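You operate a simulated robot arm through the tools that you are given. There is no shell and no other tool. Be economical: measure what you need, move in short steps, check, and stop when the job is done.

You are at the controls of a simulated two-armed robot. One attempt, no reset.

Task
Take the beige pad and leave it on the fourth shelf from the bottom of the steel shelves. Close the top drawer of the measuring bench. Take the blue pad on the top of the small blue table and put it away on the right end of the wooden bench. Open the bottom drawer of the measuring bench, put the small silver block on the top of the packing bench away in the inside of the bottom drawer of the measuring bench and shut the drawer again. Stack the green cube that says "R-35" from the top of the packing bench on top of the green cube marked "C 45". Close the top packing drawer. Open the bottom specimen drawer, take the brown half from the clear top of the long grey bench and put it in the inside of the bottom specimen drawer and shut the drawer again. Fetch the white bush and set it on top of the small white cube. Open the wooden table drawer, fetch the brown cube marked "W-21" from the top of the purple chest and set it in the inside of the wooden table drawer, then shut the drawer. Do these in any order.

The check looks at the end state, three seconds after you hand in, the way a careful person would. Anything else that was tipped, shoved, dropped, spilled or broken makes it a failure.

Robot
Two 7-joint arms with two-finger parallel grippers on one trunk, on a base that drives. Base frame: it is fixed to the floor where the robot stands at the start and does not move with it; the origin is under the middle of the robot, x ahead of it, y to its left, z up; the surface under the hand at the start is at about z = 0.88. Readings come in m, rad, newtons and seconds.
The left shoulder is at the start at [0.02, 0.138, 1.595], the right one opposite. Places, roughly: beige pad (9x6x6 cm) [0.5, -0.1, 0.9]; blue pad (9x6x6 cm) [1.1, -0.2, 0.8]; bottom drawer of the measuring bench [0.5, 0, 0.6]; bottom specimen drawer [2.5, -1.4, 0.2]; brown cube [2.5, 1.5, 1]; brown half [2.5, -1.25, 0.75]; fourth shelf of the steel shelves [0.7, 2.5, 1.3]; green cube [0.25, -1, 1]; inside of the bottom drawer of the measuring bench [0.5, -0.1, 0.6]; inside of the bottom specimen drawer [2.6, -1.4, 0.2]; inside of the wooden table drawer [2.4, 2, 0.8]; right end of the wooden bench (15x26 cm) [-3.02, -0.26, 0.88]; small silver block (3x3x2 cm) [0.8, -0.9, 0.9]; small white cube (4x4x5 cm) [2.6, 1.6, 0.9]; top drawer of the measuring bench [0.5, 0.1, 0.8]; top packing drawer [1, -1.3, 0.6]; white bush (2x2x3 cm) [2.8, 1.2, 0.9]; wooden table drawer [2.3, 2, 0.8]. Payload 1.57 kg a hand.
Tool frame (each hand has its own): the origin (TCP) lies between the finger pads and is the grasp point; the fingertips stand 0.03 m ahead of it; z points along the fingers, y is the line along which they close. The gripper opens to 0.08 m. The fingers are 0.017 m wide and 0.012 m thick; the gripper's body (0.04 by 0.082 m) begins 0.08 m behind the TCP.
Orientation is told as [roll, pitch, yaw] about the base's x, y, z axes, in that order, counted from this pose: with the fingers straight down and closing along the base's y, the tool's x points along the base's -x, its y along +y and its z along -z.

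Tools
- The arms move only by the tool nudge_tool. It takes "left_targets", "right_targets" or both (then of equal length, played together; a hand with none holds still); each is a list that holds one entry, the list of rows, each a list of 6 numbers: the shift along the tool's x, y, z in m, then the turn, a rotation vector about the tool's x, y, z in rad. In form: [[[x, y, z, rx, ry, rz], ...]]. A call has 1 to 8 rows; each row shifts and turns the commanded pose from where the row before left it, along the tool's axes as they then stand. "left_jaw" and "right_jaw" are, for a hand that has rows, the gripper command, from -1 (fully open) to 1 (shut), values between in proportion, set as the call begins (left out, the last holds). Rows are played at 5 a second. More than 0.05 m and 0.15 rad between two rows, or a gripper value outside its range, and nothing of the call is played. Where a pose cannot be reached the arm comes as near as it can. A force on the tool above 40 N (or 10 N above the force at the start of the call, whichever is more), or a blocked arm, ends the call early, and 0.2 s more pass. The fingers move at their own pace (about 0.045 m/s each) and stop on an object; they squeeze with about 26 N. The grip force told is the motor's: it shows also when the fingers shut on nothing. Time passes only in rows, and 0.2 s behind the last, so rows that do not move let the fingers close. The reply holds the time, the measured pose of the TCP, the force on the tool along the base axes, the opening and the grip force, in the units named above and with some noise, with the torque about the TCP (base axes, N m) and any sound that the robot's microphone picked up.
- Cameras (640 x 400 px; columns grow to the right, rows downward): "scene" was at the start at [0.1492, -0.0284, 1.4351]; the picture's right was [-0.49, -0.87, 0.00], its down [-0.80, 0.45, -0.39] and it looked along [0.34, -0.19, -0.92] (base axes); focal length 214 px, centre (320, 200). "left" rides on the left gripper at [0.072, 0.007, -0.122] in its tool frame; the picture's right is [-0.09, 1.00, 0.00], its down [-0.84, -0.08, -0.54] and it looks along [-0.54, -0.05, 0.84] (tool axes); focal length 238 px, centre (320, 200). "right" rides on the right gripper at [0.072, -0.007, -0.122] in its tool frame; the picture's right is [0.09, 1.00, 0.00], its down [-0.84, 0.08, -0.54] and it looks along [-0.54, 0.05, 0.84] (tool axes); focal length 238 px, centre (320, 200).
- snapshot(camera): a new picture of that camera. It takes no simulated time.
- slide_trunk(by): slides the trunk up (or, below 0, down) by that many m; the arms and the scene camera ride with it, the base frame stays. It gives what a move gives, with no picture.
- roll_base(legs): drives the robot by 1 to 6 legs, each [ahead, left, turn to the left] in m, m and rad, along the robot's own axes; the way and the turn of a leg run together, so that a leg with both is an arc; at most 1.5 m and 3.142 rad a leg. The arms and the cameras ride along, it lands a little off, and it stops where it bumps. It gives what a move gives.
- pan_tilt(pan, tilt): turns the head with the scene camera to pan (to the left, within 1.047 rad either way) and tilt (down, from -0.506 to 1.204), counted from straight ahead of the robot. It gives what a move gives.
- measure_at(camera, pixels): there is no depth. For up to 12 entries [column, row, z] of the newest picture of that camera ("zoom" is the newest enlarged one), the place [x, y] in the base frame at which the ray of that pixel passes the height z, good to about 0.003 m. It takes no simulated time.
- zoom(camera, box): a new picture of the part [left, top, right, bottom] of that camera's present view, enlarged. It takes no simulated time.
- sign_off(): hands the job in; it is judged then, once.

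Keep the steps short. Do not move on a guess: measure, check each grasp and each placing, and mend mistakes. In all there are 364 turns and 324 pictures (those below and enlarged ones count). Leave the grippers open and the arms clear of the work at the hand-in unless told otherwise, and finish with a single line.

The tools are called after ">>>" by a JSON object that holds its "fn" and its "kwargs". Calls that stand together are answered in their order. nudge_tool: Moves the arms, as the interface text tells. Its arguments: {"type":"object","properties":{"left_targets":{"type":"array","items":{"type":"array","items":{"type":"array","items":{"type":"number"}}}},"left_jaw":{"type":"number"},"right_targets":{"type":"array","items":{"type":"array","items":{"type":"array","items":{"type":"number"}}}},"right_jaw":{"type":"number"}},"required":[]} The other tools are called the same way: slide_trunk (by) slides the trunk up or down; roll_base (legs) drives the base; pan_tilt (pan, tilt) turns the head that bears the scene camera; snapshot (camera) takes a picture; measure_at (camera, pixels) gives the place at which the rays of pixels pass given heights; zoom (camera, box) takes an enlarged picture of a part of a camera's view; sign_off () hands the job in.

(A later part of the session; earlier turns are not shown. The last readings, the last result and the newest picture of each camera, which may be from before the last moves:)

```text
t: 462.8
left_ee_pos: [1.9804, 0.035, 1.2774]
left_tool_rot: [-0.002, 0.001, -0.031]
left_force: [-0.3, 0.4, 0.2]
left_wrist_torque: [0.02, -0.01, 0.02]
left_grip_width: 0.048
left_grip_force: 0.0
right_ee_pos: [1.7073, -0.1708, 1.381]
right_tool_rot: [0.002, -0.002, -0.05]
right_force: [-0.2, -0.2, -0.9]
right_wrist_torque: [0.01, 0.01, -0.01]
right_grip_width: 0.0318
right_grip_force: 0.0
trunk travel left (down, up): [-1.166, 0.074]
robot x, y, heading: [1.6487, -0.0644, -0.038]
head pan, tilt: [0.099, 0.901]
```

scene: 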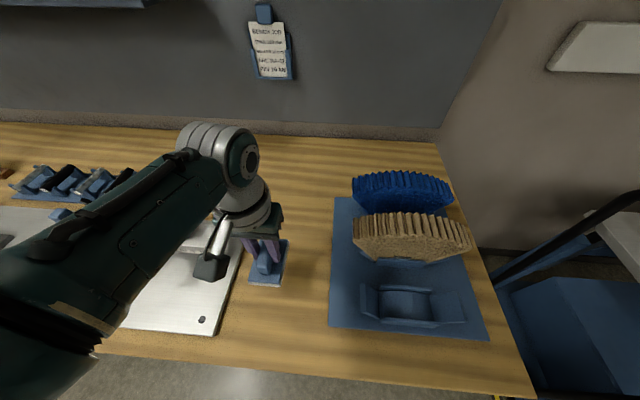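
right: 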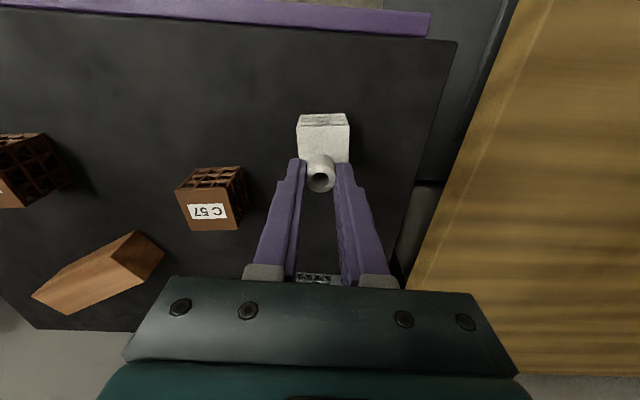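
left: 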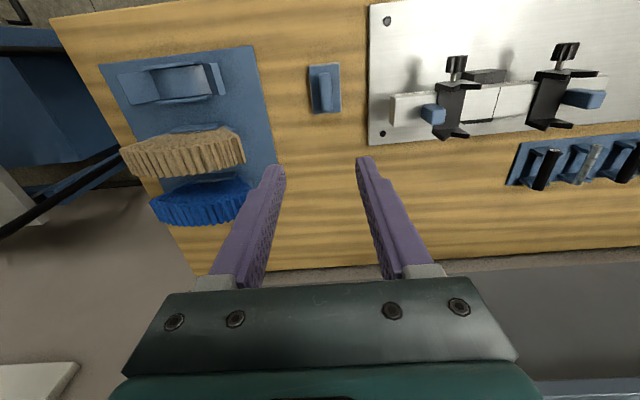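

>>> {"fn": "roll_base", "kwargs": {"legs": [[0.05, -1.3, 0.038]]}}

>>> {"fn": "pan_tilt", "kwargs": {"pan": 0, "tilt": 0.9}}

>>> {"fn": "snapshot", "kwargs": {"camera": "scene"}}

```text
t: 469.1
left_ee_pos: [1.9871, -1.2235, 1.2786]
left_tool_rot: [-0.001, 0.001, -0.02]
left_force: [-0.1, 0.4, 0.1]
left_wrist_torque: [0.03, -0.02, 0.0]
left_grip_width: 0.0482
left_grip_force: 0.1
right_ee_pos: [1.7154, -1.4307, 1.3829]
right_tool_rot: [0.003, 0.001, -0.038]
right_force: [0.1, 0.4, -0.6]
right_wrist_torque: [0.02, -0.03, -0.01]
right_grip_width: 0.032
right_grip_force: 0.0
trunk travel left (down, up): [-1.166, 0.074]
robot x, y, heading: [1.6592, -1.3238, -0.027]
head pan, tilt: [0.099, 0.901]
```

```text
t: 469.8
left_ee_pos: [1.9858, -1.2233, 1.2788]
left_tool_rot: [-0.001, 0.002, -0.022]
left_force: [-0.2, -1.1, -0.5]
left_wrist_torque: [0.0, -0.03, 0.01]
left_grip_width: 0.0482
left_grip_force: 0.1
right_ee_pos: [1.7163, -1.4329, 1.3818]
right_tool_rot: [0.0, -0.001, -0.042]
right_force: [0.0, -0.5, -1.1]
right_wrist_torque: [0.0, -0.01, -0.05]
right_grip_width: 0.0321
right_grip_force: 0.1
trunk travel left (down, up): [-1.166, 0.074]
robot x, y, heading: [1.6574, -1.3278, -0.028]
head pan, tilt: [0.0, 0.901]
```

```text
151 pictures are left
```

scene: 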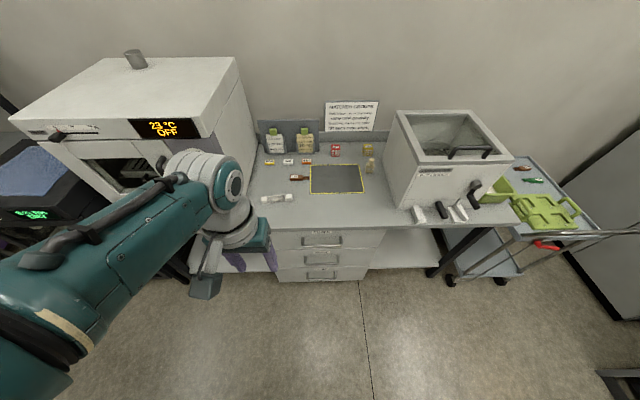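

>>> {"fn": "zoom", "kwargs": {"camera": "scene", "box": [240, 120, 400, 220]}}

>>> {"fn": "zoom", "kwargs": {"camera": "scene", "box": [260, 210, 400, 300]}}

>>> {"fn": "measure_at", "kwargs": {"camera": "scene", "pixels": [[321, 277, 0.2], [321, 277, 0.3], [321, 260, 0.35], [321, 242, 0.55], [280, 283, 0.1], [365, 281, 0.1], [336, 178, 0.75], [299, 178, 0.75], [272, 228, 0.75], [385, 226, 0.75]]}}

```text
4.00 times, centred on (320, 170) of scene
```

zoom: 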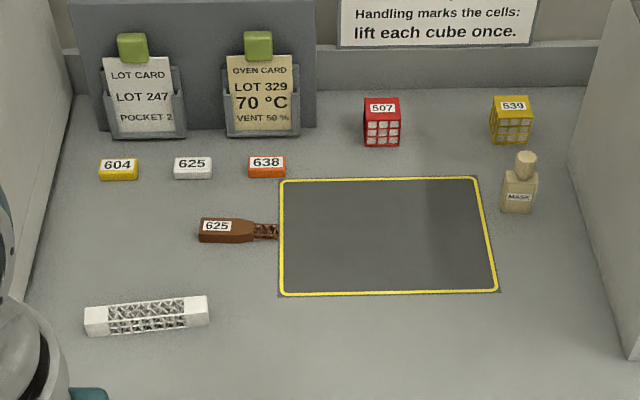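

```text
4.44 times, centred on (330, 255) of scene
```

zoom: 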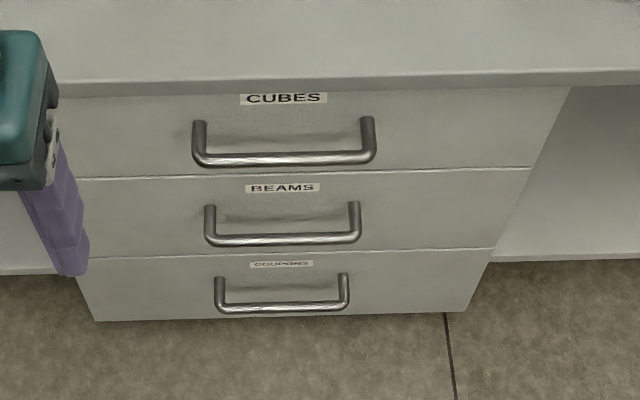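

```text
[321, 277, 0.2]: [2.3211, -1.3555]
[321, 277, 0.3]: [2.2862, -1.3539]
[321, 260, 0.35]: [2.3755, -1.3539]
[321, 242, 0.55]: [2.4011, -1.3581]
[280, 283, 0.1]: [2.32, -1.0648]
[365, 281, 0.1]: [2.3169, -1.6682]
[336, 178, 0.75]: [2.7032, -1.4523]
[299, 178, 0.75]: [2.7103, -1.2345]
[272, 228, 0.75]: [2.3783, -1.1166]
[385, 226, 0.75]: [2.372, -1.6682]
```

The "brown half" is the broken brown coupon (625) at zoom (238,230); the bottom drawer is "COUPONS" with handle near x≈2.32, y≈-1.355, z≈0.2. First spin and tilt the left hand as before.

>>> {"fn": "nudge_tool", "kwargs": {"left_targets": [[[0, 0, 0, 0, 0, 0.143], [0, 0, 0, 0, 0, 0.143], [0, 0, 0, 0, 0, 0.143], [0, 0, 0, 0, 0, 0.143], [0, 0, 0, 0, 0, 0.143], [0, 0, 0, 0, 0, 0.143], [0, 0, 0, 0, 0, 0.143], [0, 0, 0, 0, 0, 0.143]]], "left_jaw": 0.2}}

>>> {"fn": "nudge_tool", "kwargs": {"left_targets": [[[0.02, 0, 0, 0, 0, 0.143], [0.02, 0, 0, 0, 0, 0.143], [0.02, 0, 0, 0, 0, 0.12], [0.01, 0.02, 0, -0.13, 0, 0], [0, 0.02, 0, -0.13, 0, 0], [0, 0.02, 0.008, -0.13, 0, 0], [0, 0, 0, -0.13, 0, 0], [0, 0, 0, 0, 0, 0]]]}}

>>> {"fn": "nudge_tool", "kwargs": {"left_targets": [[[0, 0, 0, -0.13, 0, 0], [0, 0, 0, -0.13, 0, 0], [0, 0, 0, -0.13, 0, 0], [0, 0, 0, -0.13, 0, 0], [0, 0, 0, 0, 0, 0]]]}}

```text
t: 471.6
left_ee_pos: [1.9877, -1.2229, 1.2785]
left_tool_rot: [-0.001, 0.002, -1.167]
left_force: [-0.4, -0.1, 0.3]
left_wrist_torque: [0.07, -0.02, -0.02]
left_grip_width: 0.0319
left_grip_force: 0.0
right_ee_pos: [1.7158, -1.4305, 1.3817]
right_tool_rot: [0.003, 0.002, -0.039]
right_force: [0.6, 1.2, 0.2]
right_wrist_torque: [-0.02, -0.01, -0.02]
right_grip_width: 0.032
right_grip_force: 0.1
trunk travel left (down, up): [-1.166, 0.074]
robot x, y, heading: [1.6564, -1.3294, -0.028]
head pan, tilt: [0.0, 0.901]
```

```text
t: 473.4
left_ee_pos: [2.032, -1.1525, 1.277]
left_tool_rot: [0.521, -0.002, -1.571]
left_force: [-0.3, 0.0, -0.1]
left_wrist_torque: [0.02, 0.01, -0.01]
left_grip_width: 0.032
left_grip_force: 0.1
right_ee_pos: [1.7145, -1.4312, 1.3835]
right_tool_rot: [0.002, -0.002, -0.036]
right_force: [0.1, 0.1, -0.7]
right_wrist_torque: [0.01, -0.01, -0.01]
right_grip_width: 0.032
right_grip_force: 0.0
trunk travel left (down, up): [-1.166, 0.074]
robot x, y, heading: [1.6535, -1.331, -0.03]
head pan, tilt: [0.0, 0.901]
```

```text
t: 474.6
left_ee_pos: [2.0427, -1.1434, 1.2848]
left_tool_rot: [1.0, 0.013, -1.562]
left_force: [0.4, 0.7, -0.8]
left_wrist_torque: [0.02, -0.03, 0.0]
left_grip_width: 0.0321
left_grip_force: 0.0
left hand out of reach, approached as far as the arm can: row 4
right_ee_pos: [1.715, -1.4304, 1.3827]
right_tool_rot: [0.002, -0.001, -0.038]
right_force: [0.3, 0.2, -0.8]
right_wrist_torque: [0.04, 0.0, -0.02]
right_grip_width: 0.0321
right_grip_force: 0.1
trunk travel left (down, up): [-1.166, 0.074]
robot x, y, heading: [1.6577, -1.3289, -0.031]
head pan, tilt: [0.0, 0.901]
```

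Good. Shift right and lower the trunk in steps to handle height.

>>> {"fn": "roll_base", "kwargs": {"legs": [[0, -0.21, 0.03]]}}

>>> {"fn": "slide_trunk", "kwargs": {"by": -0.4}}

>>> {"fn": "slide_trunk", "kwargs": {"by": -0.4}}

>>> {"fn": "pan_tilt", "kwargs": {"pan": 0, "tilt": 0.5}}

>>> {"fn": "snapshot", "kwargs": {"camera": "scene"}}

>>> {"fn": "snapshot", "kwargs": {"camera": "left"}}

```text
t: 476.3
left_ee_pos: [2.0349, -1.3428, 1.2846]
left_tool_rot: [1.004, 0.013, -1.533]
left_force: [0.1, -0.3, 0.9]
left_wrist_torque: [0.01, -0.03, -0.03]
left_grip_width: 0.0319
left_grip_force: 0.0
right_ee_pos: [1.7145, -1.6418, 1.3815]
right_tool_rot: [0.001, 0.001, -0.011]
right_force: [0.3, -0.4, 1.1]
right_wrist_torque: [0.01, 0.02, -0.02]
right_grip_width: 0.0321
right_grip_force: 0.2
trunk travel left (down, up): [-1.166, 0.074]
robot x, y, heading: [1.657, -1.5372, -0.001]
head pan, tilt: [0.0, 0.901]
```

```text
t: 480.1
left_ee_pos: [2.036, -1.3439, 0.8853]
left_tool_rot: [1.003, 0.016, -1.534]
left_force: [0.1, 0.3, 0.4]
left_wrist_torque: [-0.01, 0.0, 0.0]
left_grip_width: 0.0321
left_grip_force: 0.1
right_ee_pos: [1.7147, -1.6415, 0.9828]
right_tool_rot: [0.002, 0.0, -0.011]
right_force: [0.0, 0.5, 0.2]
right_wrist_torque: [0.02, 0.0, -0.01]
right_grip_width: 0.0321
right_grip_force: 0.0
trunk travel left (down, up): [-0.766, 0.474]
robot x, y, heading: [1.655, -1.5427, 0.002]
head pan, tilt: [0.0, 0.901]
```

```text
t: 483.9
left_ee_pos: [2.0366, -1.3427, 0.4845]
left_tool_rot: [1.002, 0.012, -1.533]
left_force: [0.5, -0.1, 0.2]
left_wrist_torque: [-0.01, 0.01, 0.0]
left_grip_width: 0.032
left_grip_force: 0.0
right_ee_pos: [1.7152, -1.6413, 0.5822]
right_tool_rot: [0.002, -0.001, -0.011]
right_force: [0.0, -0.3, 0.4]
right_wrist_torque: [0.0, 0.0, 0.01]
right_grip_width: 0.0321
right_grip_force: 0.1
trunk travel left (down, up): [-0.366, 0.874]
robot x, y, heading: [1.6555, -1.5398, -0.0]
head pan, tilt: [0.0, 0.901]
```

```text
t: 484.8
left_ee_pos: [2.0362, -1.3434, 0.4846]
left_tool_rot: [1.004, 0.014, -1.533]
left_force: [-0.1, -0.1, -0.3]
left_wrist_torque: [0.0, 0.0, -0.02]
left_grip_width: 0.032
left_grip_force: 0.1
right_ee_pos: [1.7147, -1.6413, 0.5822]
right_tool_rot: [0.002, 0.001, -0.01]
right_force: [-1.1, -0.8, 0.1]
right_wrist_torque: [0.02, 0.0, -0.01]
right_grip_width: 0.0322
right_grip_force: 0.0
trunk travel left (down, up): [-0.366, 0.874]
robot x, y, heading: [1.6582, -1.5423, -0.003]
head pan, tilt: [0.0, 0.499]
```

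```text
148 pictures are left
```

scene: 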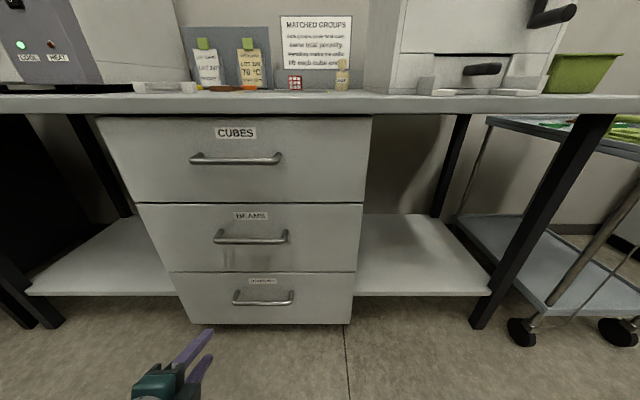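

```text
147 pictures are left
```

left: 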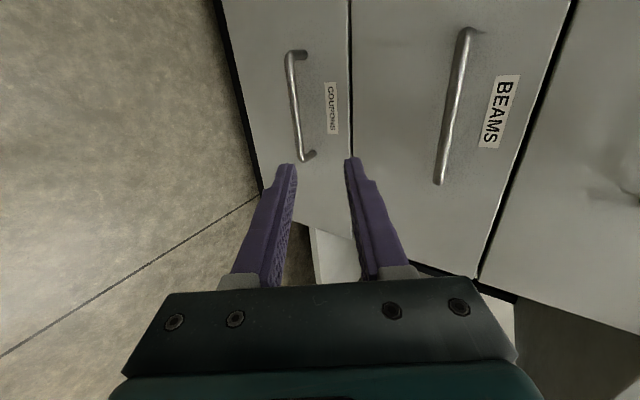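

>>> {"fn": "measure_at", "kwargs": {"camera": "scene", "pixels": [[264, 303, 0.15], [264, 303, 0.2], [264, 303, 0.25], [234, 303, 0.2], [293, 302, 0.2]]}}

>>> {"fn": "measure_at", "kwargs": {"camera": "left", "pixels": [[295, 105, 0.15], [295, 105, 0.2], [295, 105, 0.25], [289, 60, 0.2], [301, 155, 0.2]]}}

```text
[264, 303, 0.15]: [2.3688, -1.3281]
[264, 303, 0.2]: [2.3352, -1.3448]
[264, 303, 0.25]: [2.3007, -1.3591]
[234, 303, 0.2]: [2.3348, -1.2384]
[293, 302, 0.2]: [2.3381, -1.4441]
```

```text
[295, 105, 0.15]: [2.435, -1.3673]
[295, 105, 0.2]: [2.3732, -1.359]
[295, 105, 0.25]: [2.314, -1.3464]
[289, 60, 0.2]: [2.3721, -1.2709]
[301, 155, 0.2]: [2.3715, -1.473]
```

Handle ≈ (2.303, -1.352, 0.25). Lower 0.175 and advance 0.14, then re-check.

>>> {"fn": "slide_trunk", "kwargs": {"by": -0.175}}

>>> {"fn": "roll_base", "kwargs": {"legs": [[0.14, 0, 0]]}}

>>> {"fn": "snapshot", "kwargs": {"camera": "scene"}}

>>> {"fn": "snapshot", "kwargs": {"camera": "left"}}

```text
t: 486.8
left_ee_pos: [2.0353, -1.3426, 0.3091]
left_tool_rot: [1.003, 0.015, -1.531]
left_force: [-0.7, -0.9, -0.3]
left_wrist_torque: [0.01, 0.03, -0.02]
left_grip_width: 0.0318
left_grip_force: 0.1
right_ee_pos: [1.7159, -1.6408, 0.4074]
right_tool_rot: [0.001, 0.001, -0.01]
right_force: [-0.3, -0.5, 0.0]
right_wrist_torque: [0.0, -0.01, -0.02]
right_grip_width: 0.0322
right_grip_force: 0.0
trunk travel left (down, up): [-0.191, 1.049]
robot x, y, heading: [1.6523, -1.5351, 0.0]
head pan, tilt: [0.0, 0.499]
```

```text
t: 488.1
left_ee_pos: [2.173, -1.3416, 0.3097]
left_tool_rot: [1.002, 0.015, -1.53]
left_force: [0.6, -0.4, 0.0]
left_wrist_torque: [-0.03, -0.02, -0.02]
left_grip_width: 0.0316
left_grip_force: 0.1
right_ee_pos: [1.8533, -1.6406, 0.4078]
right_tool_rot: [0.0, 0.001, -0.008]
right_force: [0.0, -0.7, -0.3]
right_wrist_torque: [-0.01, -0.02, 0.01]
right_grip_width: 0.0321
right_grip_force: 0.2
trunk travel left (down, up): [-0.191, 1.049]
robot x, y, heading: [1.7938, -1.5405, -0.0]
head pan, tilt: [0.0, 0.499]
```

```text
146 pictures are left
```

scene: 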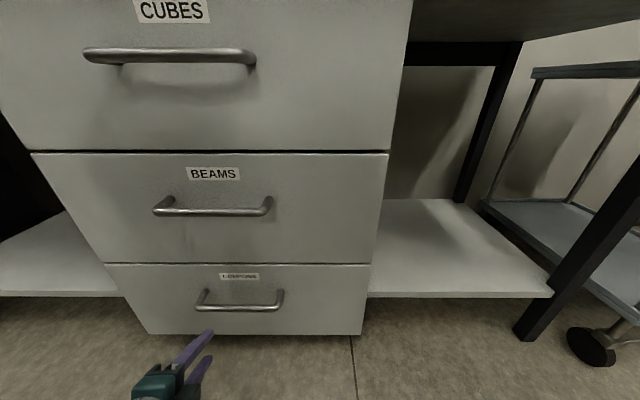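

```text
145 pictures are left
```

left: 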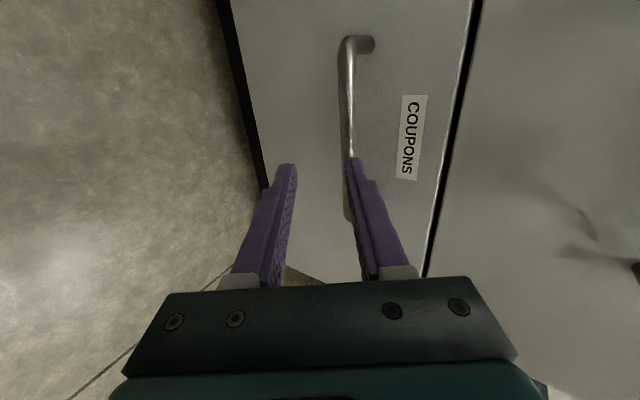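

>>> {"fn": "measure_at", "kwargs": {"camera": "scene", "pixels": [[240, 308, 0.2], [240, 308, 0.25], [198, 306, 0.25], [281, 307, 0.25]]}}

>>> {"fn": "measure_at", "kwargs": {"camera": "left", "pixels": [[347, 110, 0.2], [347, 110, 0.25], [346, 45, 0.25]]}}

```text
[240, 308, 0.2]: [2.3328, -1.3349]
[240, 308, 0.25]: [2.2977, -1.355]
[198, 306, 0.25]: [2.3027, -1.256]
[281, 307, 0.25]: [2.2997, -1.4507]
```

```text
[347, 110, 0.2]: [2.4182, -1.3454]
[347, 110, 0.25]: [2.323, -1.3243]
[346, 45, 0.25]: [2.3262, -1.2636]
```

Bar ≈ (2.297, -1.352, 0.262). Raise 0.031 so the axis meets it, advance 0.07 along the fingers.

>>> {"fn": "slide_trunk", "kwargs": {"by": 0.031}}

>>> {"fn": "nudge_tool", "kwargs": {"left_targets": [[[0, 0, 0.035, 0, 0, 0], [0, 0, 0.03, 0, 0, 0]]]}}

>>> {"fn": "snapshot", "kwargs": {"camera": "left"}}

>>> {"fn": "zoom", "kwargs": {"camera": "scene", "box": [140, 230, 340, 360]}}

```text
t: 488.9
left_ee_pos: [2.1741, -1.3424, 0.3411]
left_tool_rot: [1.002, 0.012, -1.531]
left_force: [0.0, -0.6, -0.5]
left_wrist_torque: [0.0, 0.0, 0.0]
left_grip_width: 0.0322
left_grip_force: 0.0
right_ee_pos: [1.8556, -1.6416, 0.4375]
right_tool_rot: [0.001, 0.0, -0.008]
right_force: [0.2, -0.5, -0.3]
right_wrist_torque: [0.03, 0.01, -0.01]
right_grip_width: 0.0324
right_grip_force: 0.0
trunk travel left (down, up): [-0.222, 1.018]
robot x, y, heading: [1.7965, -1.5426, -0.003]
head pan, tilt: [0.0, 0.499]
```

```text
t: 489.4
left_ee_pos: [2.2015, -1.3422, 0.3221]
left_tool_rot: [0.998, 0.016, -1.531]
left_force: [-0.6, -0.1, -0.3]
left_wrist_torque: [0.03, -0.01, -0.01]
left_grip_width: 0.032
left_grip_force: 0.1
left hand out of reach, approached as far as the arm can: row 2
right_ee_pos: [1.8515, -1.6414, 0.4382]
right_tool_rot: [0.001, 0.002, -0.008]
right_force: [0.0, 0.4, 0.0]
right_wrist_torque: [0.05, -0.04, 0.01]
right_grip_width: 0.0317
right_grip_force: 0.0
trunk travel left (down, up): [-0.222, 1.018]
robot x, y, heading: [1.7937, -1.5389, -0.001]
head pan, tilt: [0.0, 0.499]
```

```text
144 pictures are left
```

left: 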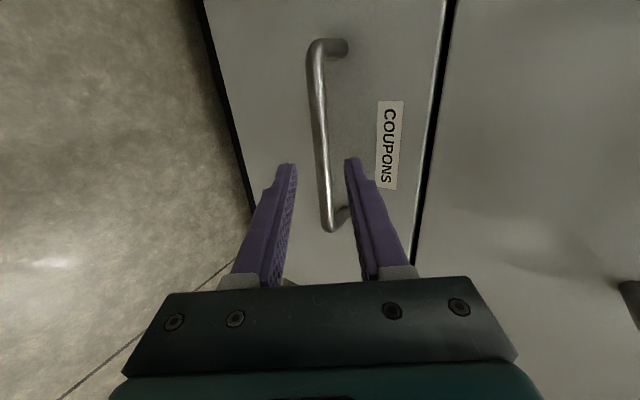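

```text
3.08 times, centred on (240, 295) of scene
```

zoom: 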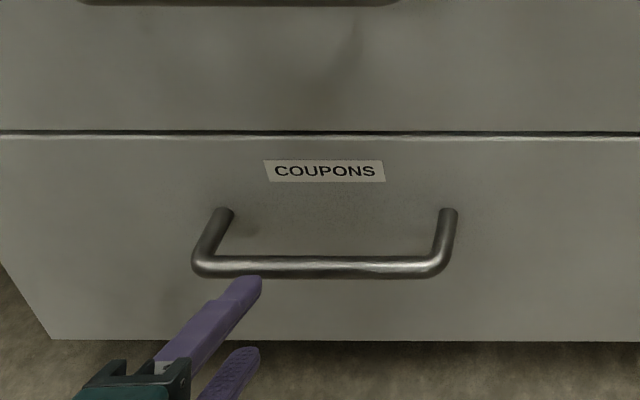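

Axis aligned. The arm is at its reach limit, so advance with base and trunk together.

>>> {"fn": "roll_base", "kwargs": {"legs": [[0.045, -0.005, 0]]}}

>>> {"fn": "slide_trunk", "kwargs": {"by": -0.028}}

>>> {"fn": "snapshot", "kwargs": {"camera": "left"}}

>>> {"fn": "zoom", "kwargs": {"camera": "scene", "box": [120, 230, 320, 360]}}

```text
t: 490.4
left_ee_pos: [2.2437, -1.3448, 0.3222]
left_tool_rot: [0.996, 0.017, -1.531]
left_force: [-1.1, 0.1, 0.3]
left_wrist_torque: [0.02, -0.01, -0.02]
left_grip_width: 0.0322
left_grip_force: 0.0
right_ee_pos: [1.8954, -1.6459, 0.4377]
right_tool_rot: [0.001, 0.005, -0.01]
right_force: [-1.0, 0.3, 0.4]
right_wrist_torque: [0.01, -0.05, 0.0]
right_grip_width: 0.0317
right_grip_force: 0.1
trunk travel left (down, up): [-0.222, 1.018]
robot x, y, heading: [1.8368, -1.5452, 0.006]
head pan, tilt: [0.0, 0.499]
```

```text
t: 491.1
left_ee_pos: [2.2473, -1.3448, 0.2967]
left_tool_rot: [0.998, 0.016, -1.53]
left_force: [0.2, 0.2, -0.2]
left_wrist_torque: [0.0, 0.01, 0.01]
left_grip_width: 0.0321
left_grip_force: 0.1
right_ee_pos: [1.8989, -1.6457, 0.4095]
right_tool_rot: [0.002, 0.0, -0.008]
right_force: [0.2, -0.2, 0.0]
right_wrist_torque: [0.01, 0.0, 0.02]
right_grip_width: 0.0321
right_grip_force: 0.0
trunk travel left (down, up): [-0.194, 1.046]
robot x, y, heading: [1.8325, -1.546, 0.001]
head pan, tilt: [0.0, 0.499]
```

```text
142 pictures are left
```

left: 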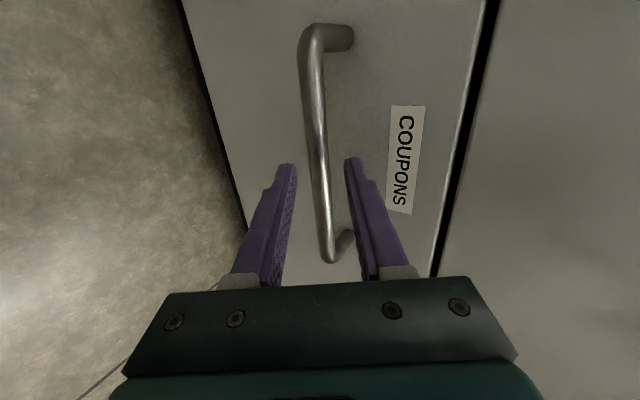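

```text
3.08 times, centred on (220, 295) of scene
```

zoom: 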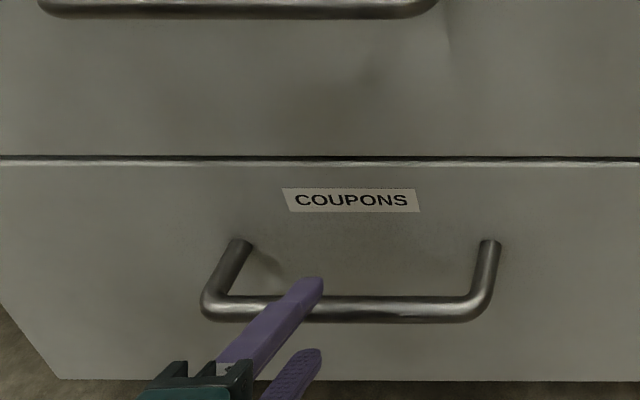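

>>> {"fn": "slide_trunk", "kwargs": {"by": -0.012}}

>>> {"fn": "roll_base", "kwargs": {"legs": [[0.02, 0, 0]]}}

>>> {"fn": "slide_trunk", "kwargs": {"by": -0.012}}

>>> {"fn": "roll_base", "kwargs": {"legs": [[0.017, 0, 0]]}}

>>> {"fn": "snapshot", "kwargs": {"camera": "left"}}

```text
t: 491.7
left_ee_pos: [2.2464, -1.3438, 0.2837]
left_tool_rot: [0.998, 0.018, -1.532]
left_force: [0.3, -0.2, -0.7]
left_wrist_torque: [0.0, 0.0, -0.03]
left_grip_width: 0.0319
left_grip_force: 0.1
right_ee_pos: [1.8981, -1.6455, 0.3983]
right_tool_rot: [0.003, 0.001, -0.008]
right_force: [-1.3, 0.3, 0.4]
right_wrist_torque: [0.0, -0.02, -0.01]
right_grip_width: 0.0323
right_grip_force: 0.1
trunk travel left (down, up): [-0.182, 1.058]
robot x, y, heading: [1.837, -1.5491, 0.006]
head pan, tilt: [0.0, 0.499]
```

```text
t: 492.5
left_ee_pos: [2.2626, -1.3456, 0.2821]
left_tool_rot: [0.995, 0.018, -1.533]
left_force: [0.4, -0.1, -0.3]
left_wrist_torque: [0.01, -0.01, -0.01]
left_grip_width: 0.032
left_grip_force: 0.1
right_ee_pos: [1.9159, -1.6451, 0.3976]
right_tool_rot: [0.001, 0.004, -0.008]
right_force: [0.6, 0.4, 1.0]
right_wrist_torque: [0.02, -0.03, -0.02]
right_grip_width: 0.032
right_grip_force: 0.1
trunk travel left (down, up): [-0.182, 1.058]
robot x, y, heading: [1.859, -1.5442, 0.003]
head pan, tilt: [0.0, 0.499]
```

```text
t: 493.1
left_ee_pos: [2.2674, -1.3452, 0.2729]
left_tool_rot: [0.999, 0.017, -1.533]
left_force: [-0.1, 0.3, 1.9]
left_wrist_torque: [0.03, -0.06, 0.03]
left_grip_width: 0.0333
left_grip_force: 0.4
right_ee_pos: [1.9184, -1.6468, 0.3854]
right_tool_rot: [0.002, 0.004, -0.009]
right_force: [0.0, -1.0, -0.2]
right_wrist_torque: [-0.03, 0.01, -0.01]
right_grip_width: 0.032
right_grip_force: 0.1
trunk travel left (down, up): [-0.17, 1.07]
robot x, y, heading: [1.8598, -1.5422, -0.002]
head pan, tilt: [0.0, 0.499]
```

```text
t: 493.9
left_ee_pos: [2.281, -1.3453, 0.2715]
left_tool_rot: [0.997, 0.016, -1.531]
left_force: [-0.7, 0.0, -0.8]
left_wrist_torque: [-0.02, 0.0, -0.02]
left_grip_width: 0.032
left_grip_force: 0.0
right_ee_pos: [1.9339, -1.6453, 0.3862]
right_tool_rot: [0.001, 0.003, -0.007]
right_force: [0.8, -0.5, 0.4]
right_wrist_torque: [0.02, -0.01, 0.0]
right_grip_width: 0.032
right_grip_force: 0.0
trunk travel left (down, up): [-0.17, 1.07]
robot x, y, heading: [1.8777, -1.5465, 0.0]
head pan, tilt: [0.0, 0.499]
```

```text
140 pictures are left
```

left: 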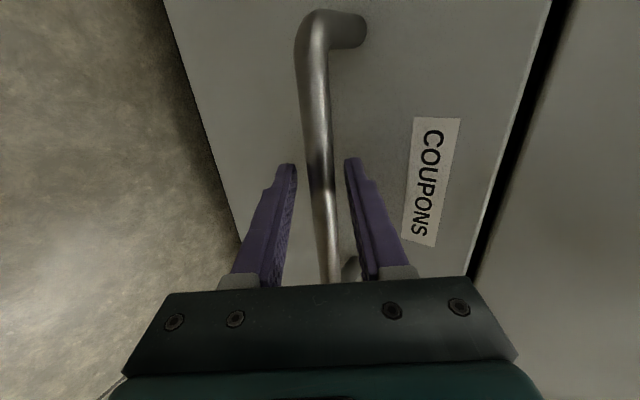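

>>> {"fn": "nudge_tool", "kwargs": {"left_targets": [[[0, 0, 0, 0, 0, 0], [0, 0, 0, 0, 0, 0], [0, 0, 0, 0, 0, 0]]], "left_jaw": 1}}

>>> {"fn": "snapshot", "kwargs": {"camera": "left"}}

```text
t: 494.6
left_ee_pos: [2.2838, -1.3454, 0.2723]
left_tool_rot: [0.998, 0.018, -1.531]
left_force: [1.8, 0.3, -3.5]
left_wrist_torque: [0.15, -0.01, 0.0]
left_grip_width: 0.0159
left_grip_force: 31.6
right_ee_pos: [1.9347, -1.6448, 0.3866]
right_tool_rot: [0.002, 0.002, -0.007]
right_force: [-0.8, 0.0, 0.5]
right_wrist_torque: [0.0, 0.01, -0.02]
right_grip_width: 0.0322
right_grip_force: 0.0
trunk travel left (down, up): [-0.17, 1.07]
robot x, y, heading: [1.8765, -1.5443, 0.004]
head pan, tilt: [0.0, 0.499]
```

```text
139 pictures are left
```

left: 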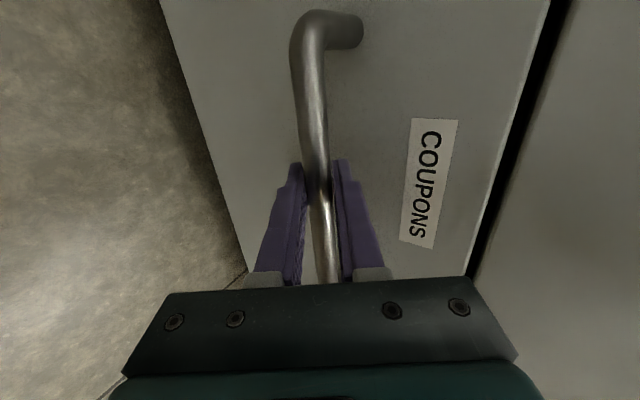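

Gripped. Pull out 0.2 m.

>>> {"fn": "roll_base", "kwargs": {"legs": [[-0.1, 0, 0]]}}

>>> {"fn": "roll_base", "kwargs": {"legs": [[-0.1, 0, 0]]}}

>>> {"fn": "snapshot", "kwargs": {"camera": "scene"}}

```text
t: 495.8
left_ee_pos: [2.1851, -1.3448, 0.2711]
left_tool_rot: [0.997, 0.016, -1.531]
left_force: [3.8, 0.7, -2.7]
left_wrist_torque: [0.1, 0.21, 0.04]
left_grip_width: 0.0156
left_grip_force: 31.3
right_ee_pos: [1.8384, -1.6461, 0.3863]
right_tool_rot: [0.003, 0.0, -0.01]
right_force: [0.4, 0.3, 0.3]
right_wrist_torque: [-0.01, 0.02, 0.01]
right_grip_width: 0.0322
right_grip_force: 0.2
trunk travel left (down, up): [-0.17, 1.07]
robot x, y, heading: [1.7735, -1.5478, -0.001]
head pan, tilt: [0.0, 0.499]
```

```text
t: 496.9
left_ee_pos: [2.0857, -1.3457, 0.2721]
left_tool_rot: [0.997, 0.017, -1.533]
left_force: [3.4, 2.4, -1.9]
left_wrist_torque: [0.13, 0.21, 0.18]
left_grip_width: 0.0155
left_grip_force: 31.3
right_ee_pos: [1.7385, -1.6449, 0.3855]
right_tool_rot: [0.003, -0.001, -0.011]
right_force: [0.2, -0.2, 0.2]
right_wrist_torque: [0.0, -0.01, 0.01]
right_grip_width: 0.0319
right_grip_force: 0.1
trunk travel left (down, up): [-0.17, 1.07]
robot x, y, heading: [1.6729, -1.5469, -0.001]
head pan, tilt: [0.0, 0.499]
```

```text
138 pictures are left
```

scene: 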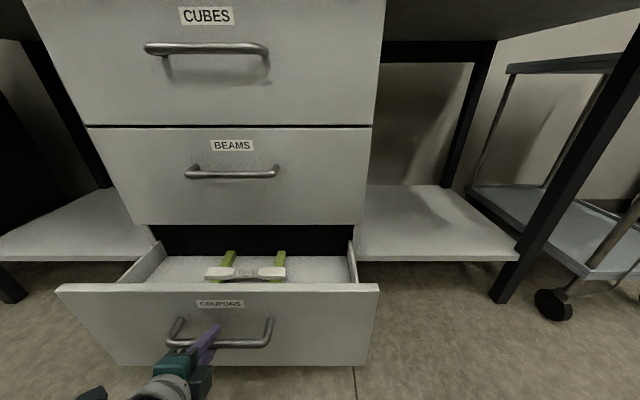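

Open 0.2 m; contents seen at the back-centre, free space at right. Release, retreat, raise.

>>> {"fn": "nudge_tool", "kwargs": {"left_targets": [[[0, 0, 0, 0, 0, 0], [0, 0, 0, 0, 0, 0]]], "left_jaw": 0.2}}

>>> {"fn": "nudge_tool", "kwargs": {"left_targets": [[[0, 0, -0.03, 0, 0, 0], [0, 0, -0.03, 0, 0, 0]]]}}

>>> {"fn": "roll_base", "kwargs": {"legs": [[-0.15, 0, 0]]}}

>>> {"fn": "slide_trunk", "kwargs": {"by": 0.4}}

>>> {"fn": "slide_trunk", "kwargs": {"by": 0.38}}

```text
t: 497.6
left_ee_pos: [2.0839, -1.3463, 0.2716]
left_tool_rot: [0.995, 0.018, -1.533]
left_force: [0.7, -0.3, -0.3]
left_wrist_torque: [-0.03, -0.01, 0.02]
left_grip_width: 0.0318
left_grip_force: 0.0
right_ee_pos: [1.7358, -1.6457, 0.3859]
right_tool_rot: [0.002, -0.001, -0.014]
right_force: [-0.1, 1.0, -0.8]
right_wrist_torque: [0.03, -0.03, -0.01]
right_grip_width: 0.0322
right_grip_force: 0.0
trunk travel left (down, up): [-0.17, 1.07]
robot x, y, heading: [1.6716, -1.5513, -0.003]
head pan, tilt: [0.0, 0.499]
```

```text
t: 498.1
left_ee_pos: [2.0295, -1.3472, 0.3035]
left_tool_rot: [0.995, 0.017, -1.532]
left_force: [-0.1, -0.5, -0.6]
left_wrist_torque: [0.0, 0.03, -0.01]
left_grip_width: 0.0318
left_grip_force: 0.0
right_ee_pos: [1.734, -1.6441, 0.3857]
right_tool_rot: [0.004, 0.001, -0.011]
right_force: [-0.5, 0.4, -0.3]
right_wrist_torque: [0.02, 0.01, -0.02]
right_grip_width: 0.0319
right_grip_force: 0.0
trunk travel left (down, up): [-0.17, 1.07]
robot x, y, heading: [1.6792, -1.549, -0.002]
head pan, tilt: [0.0, 0.499]
```

```text
t: 499.4
left_ee_pos: [1.9737, -1.3618, 0.3131]
left_tool_rot: [1.019, 0.012, -1.542]
left_force: [0.3, 0.2, 0.2]
left_wrist_torque: [-0.02, -0.01, -0.01]
left_grip_width: 0.0323
left_grip_force: 0.1
right_ee_pos: [1.6717, -1.6546, 0.3886]
right_tool_rot: [-0.001, -0.027, -0.021]
right_force: [0.0, 0.8, 0.3]
right_wrist_torque: [0.0, -0.03, -0.02]
right_grip_width: 0.0321
right_grip_force: 0.0
trunk travel left (down, up): [-0.17, 1.07]
robot x, y, heading: [1.5772, -1.5486, -0.016]
head pan, tilt: [0.0, 0.499]
stopped in leg 1: the robot was blocked; the commanded pose is now the measured one
```

```text
t: 503.2
left_ee_pos: [1.9321, -1.3531, 0.7042]
left_tool_rot: [0.995, 0.018, -1.541]
left_force: [0.0, 0.4, -0.2]
left_wrist_torque: [0.01, 0.01, 0.03]
left_grip_width: 0.0317
left_grip_force: 0.1
right_ee_pos: [1.6335, -1.6484, 0.7863]
right_tool_rot: [0.001, 0.0, -0.019]
right_force: [0.7, 0.4, -0.3]
right_wrist_torque: [0.01, 0.02, 0.0]
right_grip_width: 0.0321
right_grip_force: 0.2
trunk travel left (down, up): [-0.57, 0.67]
robot x, y, heading: [1.5729, -1.5457, -0.009]
head pan, tilt: [0.0, 0.499]
```

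```text
t: 506.9
left_ee_pos: [1.9315, -1.3539, 1.0849]
left_tool_rot: [0.997, 0.018, -1.54]
left_force: [0.0, -0.2, 0.0]
left_wrist_torque: [-0.03, 0.02, -0.01]
left_grip_width: 0.0322
left_grip_force: 0.0
right_ee_pos: [1.6332, -1.6482, 1.1658]
right_tool_rot: [0.001, 0.0, -0.019]
right_force: [0.2, 0.4, 0.2]
right_wrist_torque: [-0.01, 0.03, 0.02]
right_grip_width: 0.0321
right_grip_force: 0.0
trunk travel left (down, up): [-0.95, 0.29]
robot x, y, heading: [1.5701, -1.5485, -0.005]
head pan, tilt: [0.0, 0.499]
```

Untilt the left hand only (keeping the 90° spin; the coupon half lies along y so closing along x suits), then drive to the bench.

>>> {"fn": "nudge_tool", "kwargs": {"left_targets": [[[0, 0, -0.01, 0.125, 0, 0], [0, 0, -0.01, 0.125, 0, 0], [0, 0, -0.01, 0.125, 0, 0], [0, 0, 0, 0.125, 0, 0], [0, 0, 0, 0.125, 0, 0], [0, 0, 0, 0.125, 0, 0], [0, 0, 0, 0.125, 0, 0], [0, 0, 0, 0.12, 0, 0]]], "left_jaw": -0.5}}

>>> {"fn": "slide_trunk", "kwargs": {"by": 0.15}}

>>> {"fn": "roll_base", "kwargs": {"legs": [[0.5, 0.1, 0]]}}

>>> {"fn": "pan_tilt", "kwargs": {"pan": 0.1, "tilt": 0.9}}

>>> {"fn": "snapshot", "kwargs": {"camera": "scene"}}

>>> {"fn": "snapshot", "kwargs": {"camera": "left"}}

```text
t: 508.7
left_ee_pos: [1.9084, -1.3539, 1.1032]
left_tool_rot: [-0.003, 0.018, -1.54]
left_force: [-0.3, 0.1, -0.2]
left_wrist_torque: [0.03, -0.04, 0.01]
left_grip_width: 0.06
left_grip_force: 0.1
right_ee_pos: [1.6326, -1.6486, 1.1666]
right_tool_rot: [0.001, 0.001, -0.02]
right_force: [0.4, -0.4, 0.3]
right_wrist_torque: [0.02, -0.04, 0.02]
right_grip_width: 0.0319
right_grip_force: 0.1
trunk travel left (down, up): [-0.95, 0.29]
robot x, y, heading: [1.5716, -1.5472, -0.009]
head pan, tilt: [0.0, 0.499]
```

```text
t: 510.4
left_ee_pos: [1.9079, -1.3538, 1.2538]
left_tool_rot: [0.001, 0.017, -1.541]
left_force: [-0.5, 0.5, 0.7]
left_wrist_torque: [-0.03, 0.01, 0.01]
left_grip_width: 0.0604
left_grip_force: 0.0
right_ee_pos: [1.6333, -1.6485, 1.3161]
right_tool_rot: [0.001, 0.001, -0.019]
right_force: [0.2, 0.5, 0.5]
right_wrist_torque: [-0.02, 0.01, 0.0]
right_grip_width: 0.0318
right_grip_force: 0.0
trunk travel left (down, up): [-1.1, 0.14]
robot x, y, heading: [1.5734, -1.5496, -0.009]
head pan, tilt: [0.0, 0.499]
```

```text
t: 513.4
left_ee_pos: [2.4062, -1.264, 1.2538]
left_tool_rot: [0.003, 0.017, -1.55]
left_force: [0.0, -0.2, 0.8]
left_wrist_torque: [0.02, -0.03, -0.01]
left_grip_width: 0.0596
left_grip_force: 0.0
right_ee_pos: [2.1287, -1.5555, 1.3165]
right_tool_rot: [0.001, 0.0, -0.029]
right_force: [-0.8, 0.2, 0.6]
right_wrist_torque: [0.04, 0.0, 0.01]
right_grip_width: 0.032
right_grip_force: 0.0
trunk travel left (down, up): [-1.1, 0.14]
robot x, y, heading: [2.0683, -1.4558, -0.019]
head pan, tilt: [0.0, 0.499]
```

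```text
t: 514.2
left_ee_pos: [2.4075, -1.264, 1.2546]
left_tool_rot: [0.001, 0.017, -1.551]
left_force: [-0.6, -0.7, -1.0]
left_wrist_torque: [-0.01, 0.01, -0.02]
left_grip_width: 0.0599
left_grip_force: 0.0
right_ee_pos: [2.1285, -1.5555, 1.3152]
right_tool_rot: [0.002, 0.0, -0.03]
right_force: [0.3, -0.8, -0.7]
right_wrist_torque: [-0.02, 0.04, -0.02]
right_grip_width: 0.0321
right_grip_force: 0.1
trunk travel left (down, up): [-1.1, 0.14]
robot x, y, heading: [2.0692, -1.4513, -0.013]
head pan, tilt: [0.099, 0.901]
```

```text
137 pictures are left
```

scene: 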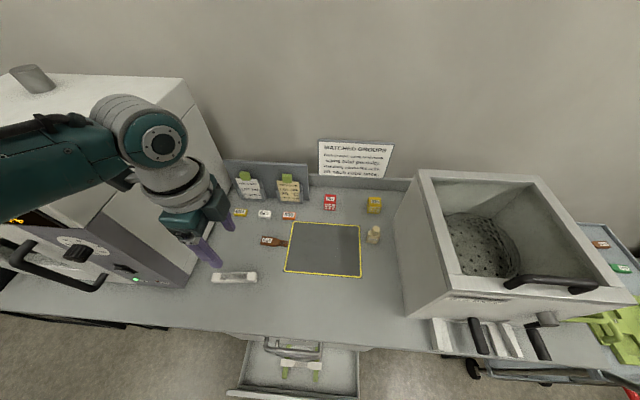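

```text
136 pictures are left
```

left: 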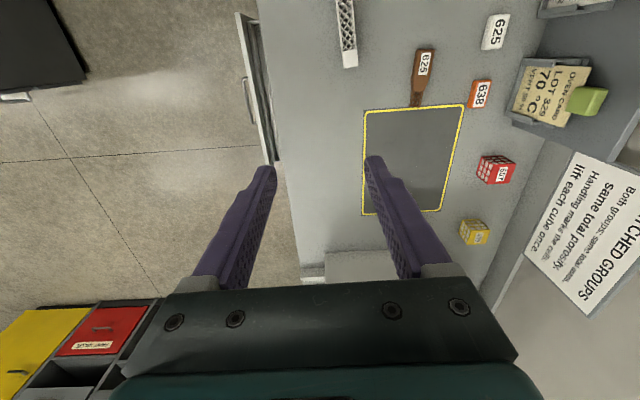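

Left elbow would come near the oven. Measure the coupon half first.

>>> {"fn": "measure_at", "kwargs": {"camera": "left", "pixels": [[424, 62, 0.72], [424, 62, 0.76], [424, 62, 0.8], [417, 98, 0.76], [428, 50, 0.76]]}}

>>> {"fn": "measure_at", "kwargs": {"camera": "scene", "pixels": [[266, 240, 0.72], [266, 240, 0.76], [266, 240, 0.8], [284, 243, 0.76], [262, 240, 0.76], [418, 172, 1.1], [405, 310, 1.1], [190, 270, 1.0]]}}

>>> {"fn": "zoom", "kwargs": {"camera": "left", "box": [380, 30, 470, 120]}}

```text
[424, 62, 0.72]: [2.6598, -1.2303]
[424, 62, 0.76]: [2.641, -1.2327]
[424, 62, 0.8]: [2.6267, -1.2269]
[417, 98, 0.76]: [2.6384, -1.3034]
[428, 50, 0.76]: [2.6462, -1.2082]
```

```text
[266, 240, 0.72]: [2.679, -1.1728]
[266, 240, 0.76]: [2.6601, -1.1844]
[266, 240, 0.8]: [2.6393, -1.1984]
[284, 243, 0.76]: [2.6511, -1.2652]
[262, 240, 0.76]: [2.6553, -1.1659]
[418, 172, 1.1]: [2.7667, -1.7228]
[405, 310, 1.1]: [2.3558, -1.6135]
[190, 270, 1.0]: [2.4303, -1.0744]
```

```text
4.44 times, centred on (425, 75) of left
```

zoom: 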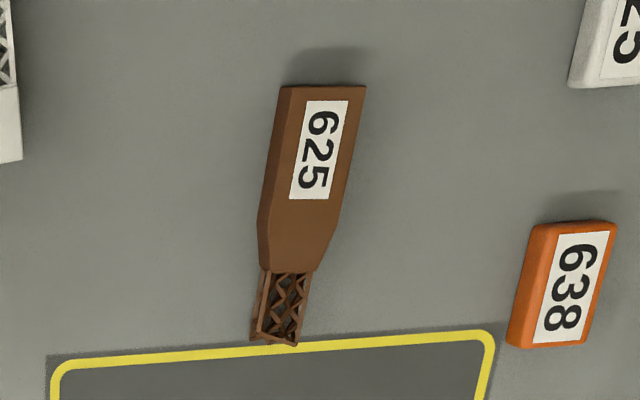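

>>> {"fn": "zoom", "kwargs": {"camera": "scene", "box": [240, 215, 310, 265]}}

>>> {"fn": "zoom", "kwargs": {"camera": "scene", "box": [180, 180, 420, 330]}}

```text
8.00 times, centred on (275, 240) of scene
```

zoom: 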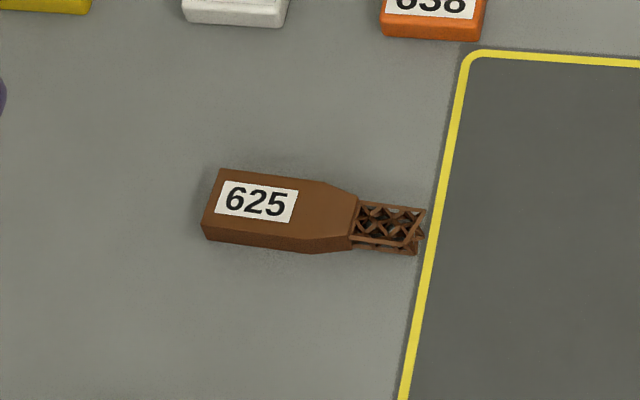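

```text
2.67 times, centred on (300, 255) of scene
```

zoom: 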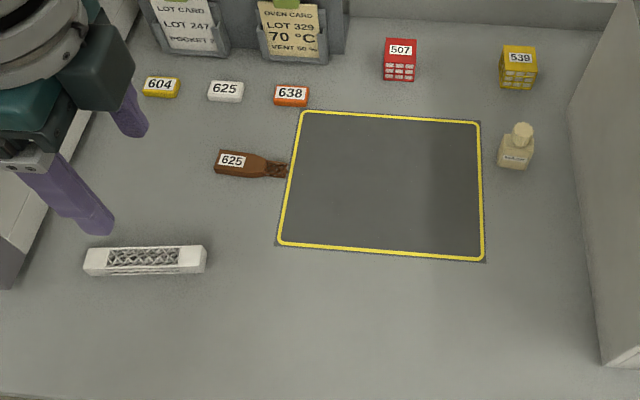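

>>> {"fn": "measure_at", "kwargs": {"camera": "scene", "pixels": [[293.75, 222.25, 0.74], [293.75, 222.25, 0.78], [285, 271.1, 0.74], [285, 271.1, 0.78], [267.1, 240.1, 0.76], [267.1, 240.1, 0.8]]}}

>>> {"fn": "measure_at", "kwargs": {"camera": "left", "pixels": [[462.2, 105.4, 0.74], [462.2, 105.4, 0.78], [366.4, 113.3, 0.74], [366.4, 113.3, 0.78], [425, 63.7, 0.76], [425, 63.7, 0.8]]}}

```text
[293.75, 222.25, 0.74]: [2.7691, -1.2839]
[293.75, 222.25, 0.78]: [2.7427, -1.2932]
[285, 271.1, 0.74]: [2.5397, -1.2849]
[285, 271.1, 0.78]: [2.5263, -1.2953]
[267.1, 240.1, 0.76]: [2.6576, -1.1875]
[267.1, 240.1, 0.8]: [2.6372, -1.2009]
```

```text
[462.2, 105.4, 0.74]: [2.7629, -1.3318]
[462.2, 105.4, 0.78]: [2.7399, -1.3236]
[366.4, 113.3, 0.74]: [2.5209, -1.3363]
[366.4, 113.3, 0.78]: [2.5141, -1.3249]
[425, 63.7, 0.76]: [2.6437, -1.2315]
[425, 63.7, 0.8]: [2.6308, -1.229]
```

Bench top is at z≈0.85; coupon label centre ≈(2.605,-1.224). Look left to see how my left elbow stands relative to the oven.

>>> {"fn": "pan_tilt", "kwargs": {"pan": 0.9, "tilt": 0.5}}

>>> {"fn": "snapshot", "kwargs": {"camera": "scene"}}

>>> {"fn": "pan_tilt", "kwargs": {"pan": -0.8, "tilt": 0.6}}

>>> {"fn": "snapshot", "kwargs": {"camera": "scene"}}

```text
t: 515.4
left_ee_pos: [2.4085, -1.2647, 1.2541]
left_tool_rot: [0.001, 0.016, -1.55]
left_force: [-0.3, 0.5, 0.1]
left_wrist_torque: [0.03, -0.02, 0.01]
left_grip_width: 0.06
left_grip_force: 0.0
right_ee_pos: [2.1273, -1.5553, 1.3169]
right_tool_rot: [0.001, 0.0, -0.031]
right_force: [0.1, 0.4, 0.7]
right_wrist_torque: [0.03, 0.01, 0.0]
right_grip_width: 0.0319
right_grip_force: 0.0
trunk travel left (down, up): [-1.1, 0.14]
robot x, y, heading: [2.0738, -1.4582, -0.015]
head pan, tilt: [0.901, 0.499]
```

```text
132 pictures are left
```

scene: 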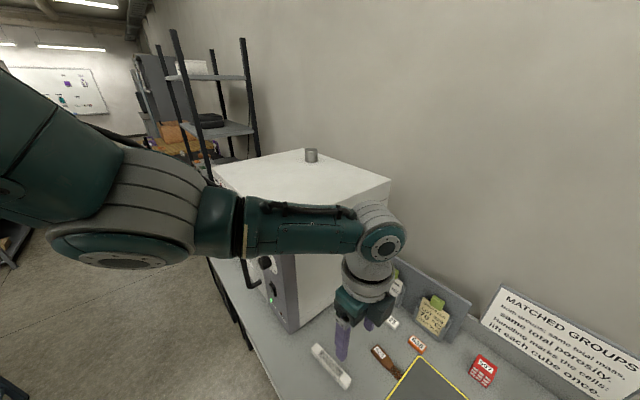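

```text
t: 517.1
left_ee_pos: [2.4078, -1.264, 1.2537]
left_tool_rot: [0.001, 0.016, -1.552]
left_force: [0.0, -0.3, -0.4]
left_wrist_torque: [0.01, -0.01, 0.01]
left_grip_width: 0.0599
left_grip_force: 0.1
right_ee_pos: [2.1284, -1.5548, 1.3162]
right_tool_rot: [0.001, 0.0, -0.031]
right_force: [-0.3, 0.8, -0.1]
right_wrist_torque: [-0.01, -0.02, 0.01]
right_grip_width: 0.0321
right_grip_force: 0.0
trunk travel left (down, up): [-1.1, 0.14]
robot x, y, heading: [2.0679, -1.4545, -0.011]
head pan, tilt: [-0.799, 0.6]
```

```text
131 pictures are left
```

scene: 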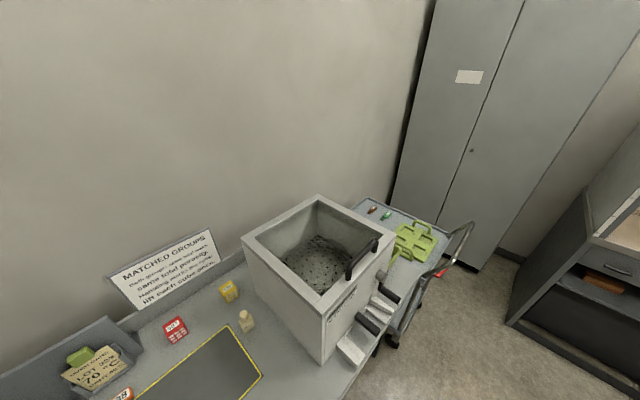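

Forearm passes beside the oven (oven side y≈-1.0, top ≈1.3). Widen left hand lateral by 0.05, then drive so it is above the coupon with the elbow clear of the oven.

>>> {"fn": "nudge_tool", "kwargs": {"left_targets": [[[0.025, 0, 0, 0, 0, 0.05], [0.025, 0, 0, 0, 0, 0.05], [0, 0, 0, 0, 0, 0]]]}}

>>> {"fn": "roll_base", "kwargs": {"legs": [[0.12, -0.01, 0]]}}

>>> {"fn": "pan_tilt", "kwargs": {"pan": 0.9, "tilt": 0.7}}

>>> {"fn": "snapshot", "kwargs": {"camera": "scene"}}

>>> {"fn": "snapshot", "kwargs": {"camera": "left"}}

```text
t: 517.9
left_ee_pos: [2.4076, -1.2139, 1.2539]
left_tool_rot: [0.0, 0.016, -1.651]
left_force: [0.7, -0.2, 0.2]
left_wrist_torque: [-0.01, 0.0, 0.03]
left_grip_width: 0.06
left_grip_force: 0.0
right_ee_pos: [2.1277, -1.5544, 1.3158]
right_tool_rot: [0.002, 0.001, -0.031]
right_force: [0.3, -1.2, -0.7]
right_wrist_torque: [-0.02, 0.02, 0.02]
right_grip_width: 0.0317
right_grip_force: 0.1
trunk travel left (down, up): [-1.1, 0.14]
robot x, y, heading: [2.0736, -1.4556, -0.017]
head pan, tilt: [-0.799, 0.6]
```

```text
t: 519.2
left_ee_pos: [2.53, -1.2264, 1.2547]
left_tool_rot: [0.0, 0.016, -1.653]
left_force: [0.4, 0.0, -0.7]
left_wrist_torque: [-0.01, 0.01, -0.02]
left_grip_width: 0.06
left_grip_force: 0.0
right_ee_pos: [2.2498, -1.5674, 1.3156]
right_tool_rot: [0.001, 0.001, -0.031]
right_force: [0.4, -1.1, 0.1]
right_wrist_torque: [-0.02, -0.01, 0.01]
right_grip_width: 0.0318
right_grip_force: 0.0
trunk travel left (down, up): [-1.1, 0.14]
robot x, y, heading: [2.1929, -1.4638, -0.019]
head pan, tilt: [-0.799, 0.6]
```

```text
t: 520.9
left_ee_pos: [2.5306, -1.227, 1.2543]
left_tool_rot: [-0.001, 0.017, -1.652]
left_force: [0.2, 0.0, -0.5]
left_wrist_torque: [0.02, 0.02, 0.0]
left_grip_width: 0.06
left_grip_force: 0.1
right_ee_pos: [2.2495, -1.5677, 1.3166]
right_tool_rot: [0.002, -0.001, -0.032]
right_force: [-0.6, -0.4, 0.3]
right_wrist_torque: [0.02, -0.02, 0.03]
right_grip_width: 0.0321
right_grip_force: 0.0
trunk travel left (down, up): [-1.1, 0.14]
robot x, y, heading: [2.1906, -1.468, -0.02]
head pan, tilt: [0.901, 0.7]
```

```text
130 pictures are left
```

scene: 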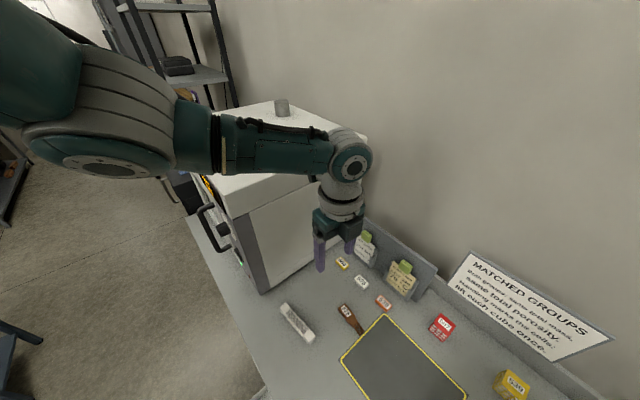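

```text
129 pictures are left
```

left: 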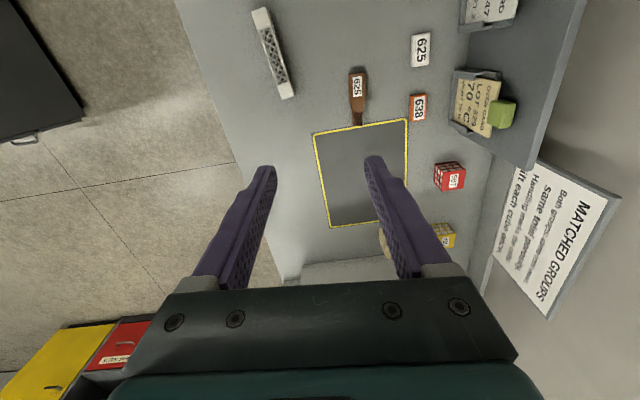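

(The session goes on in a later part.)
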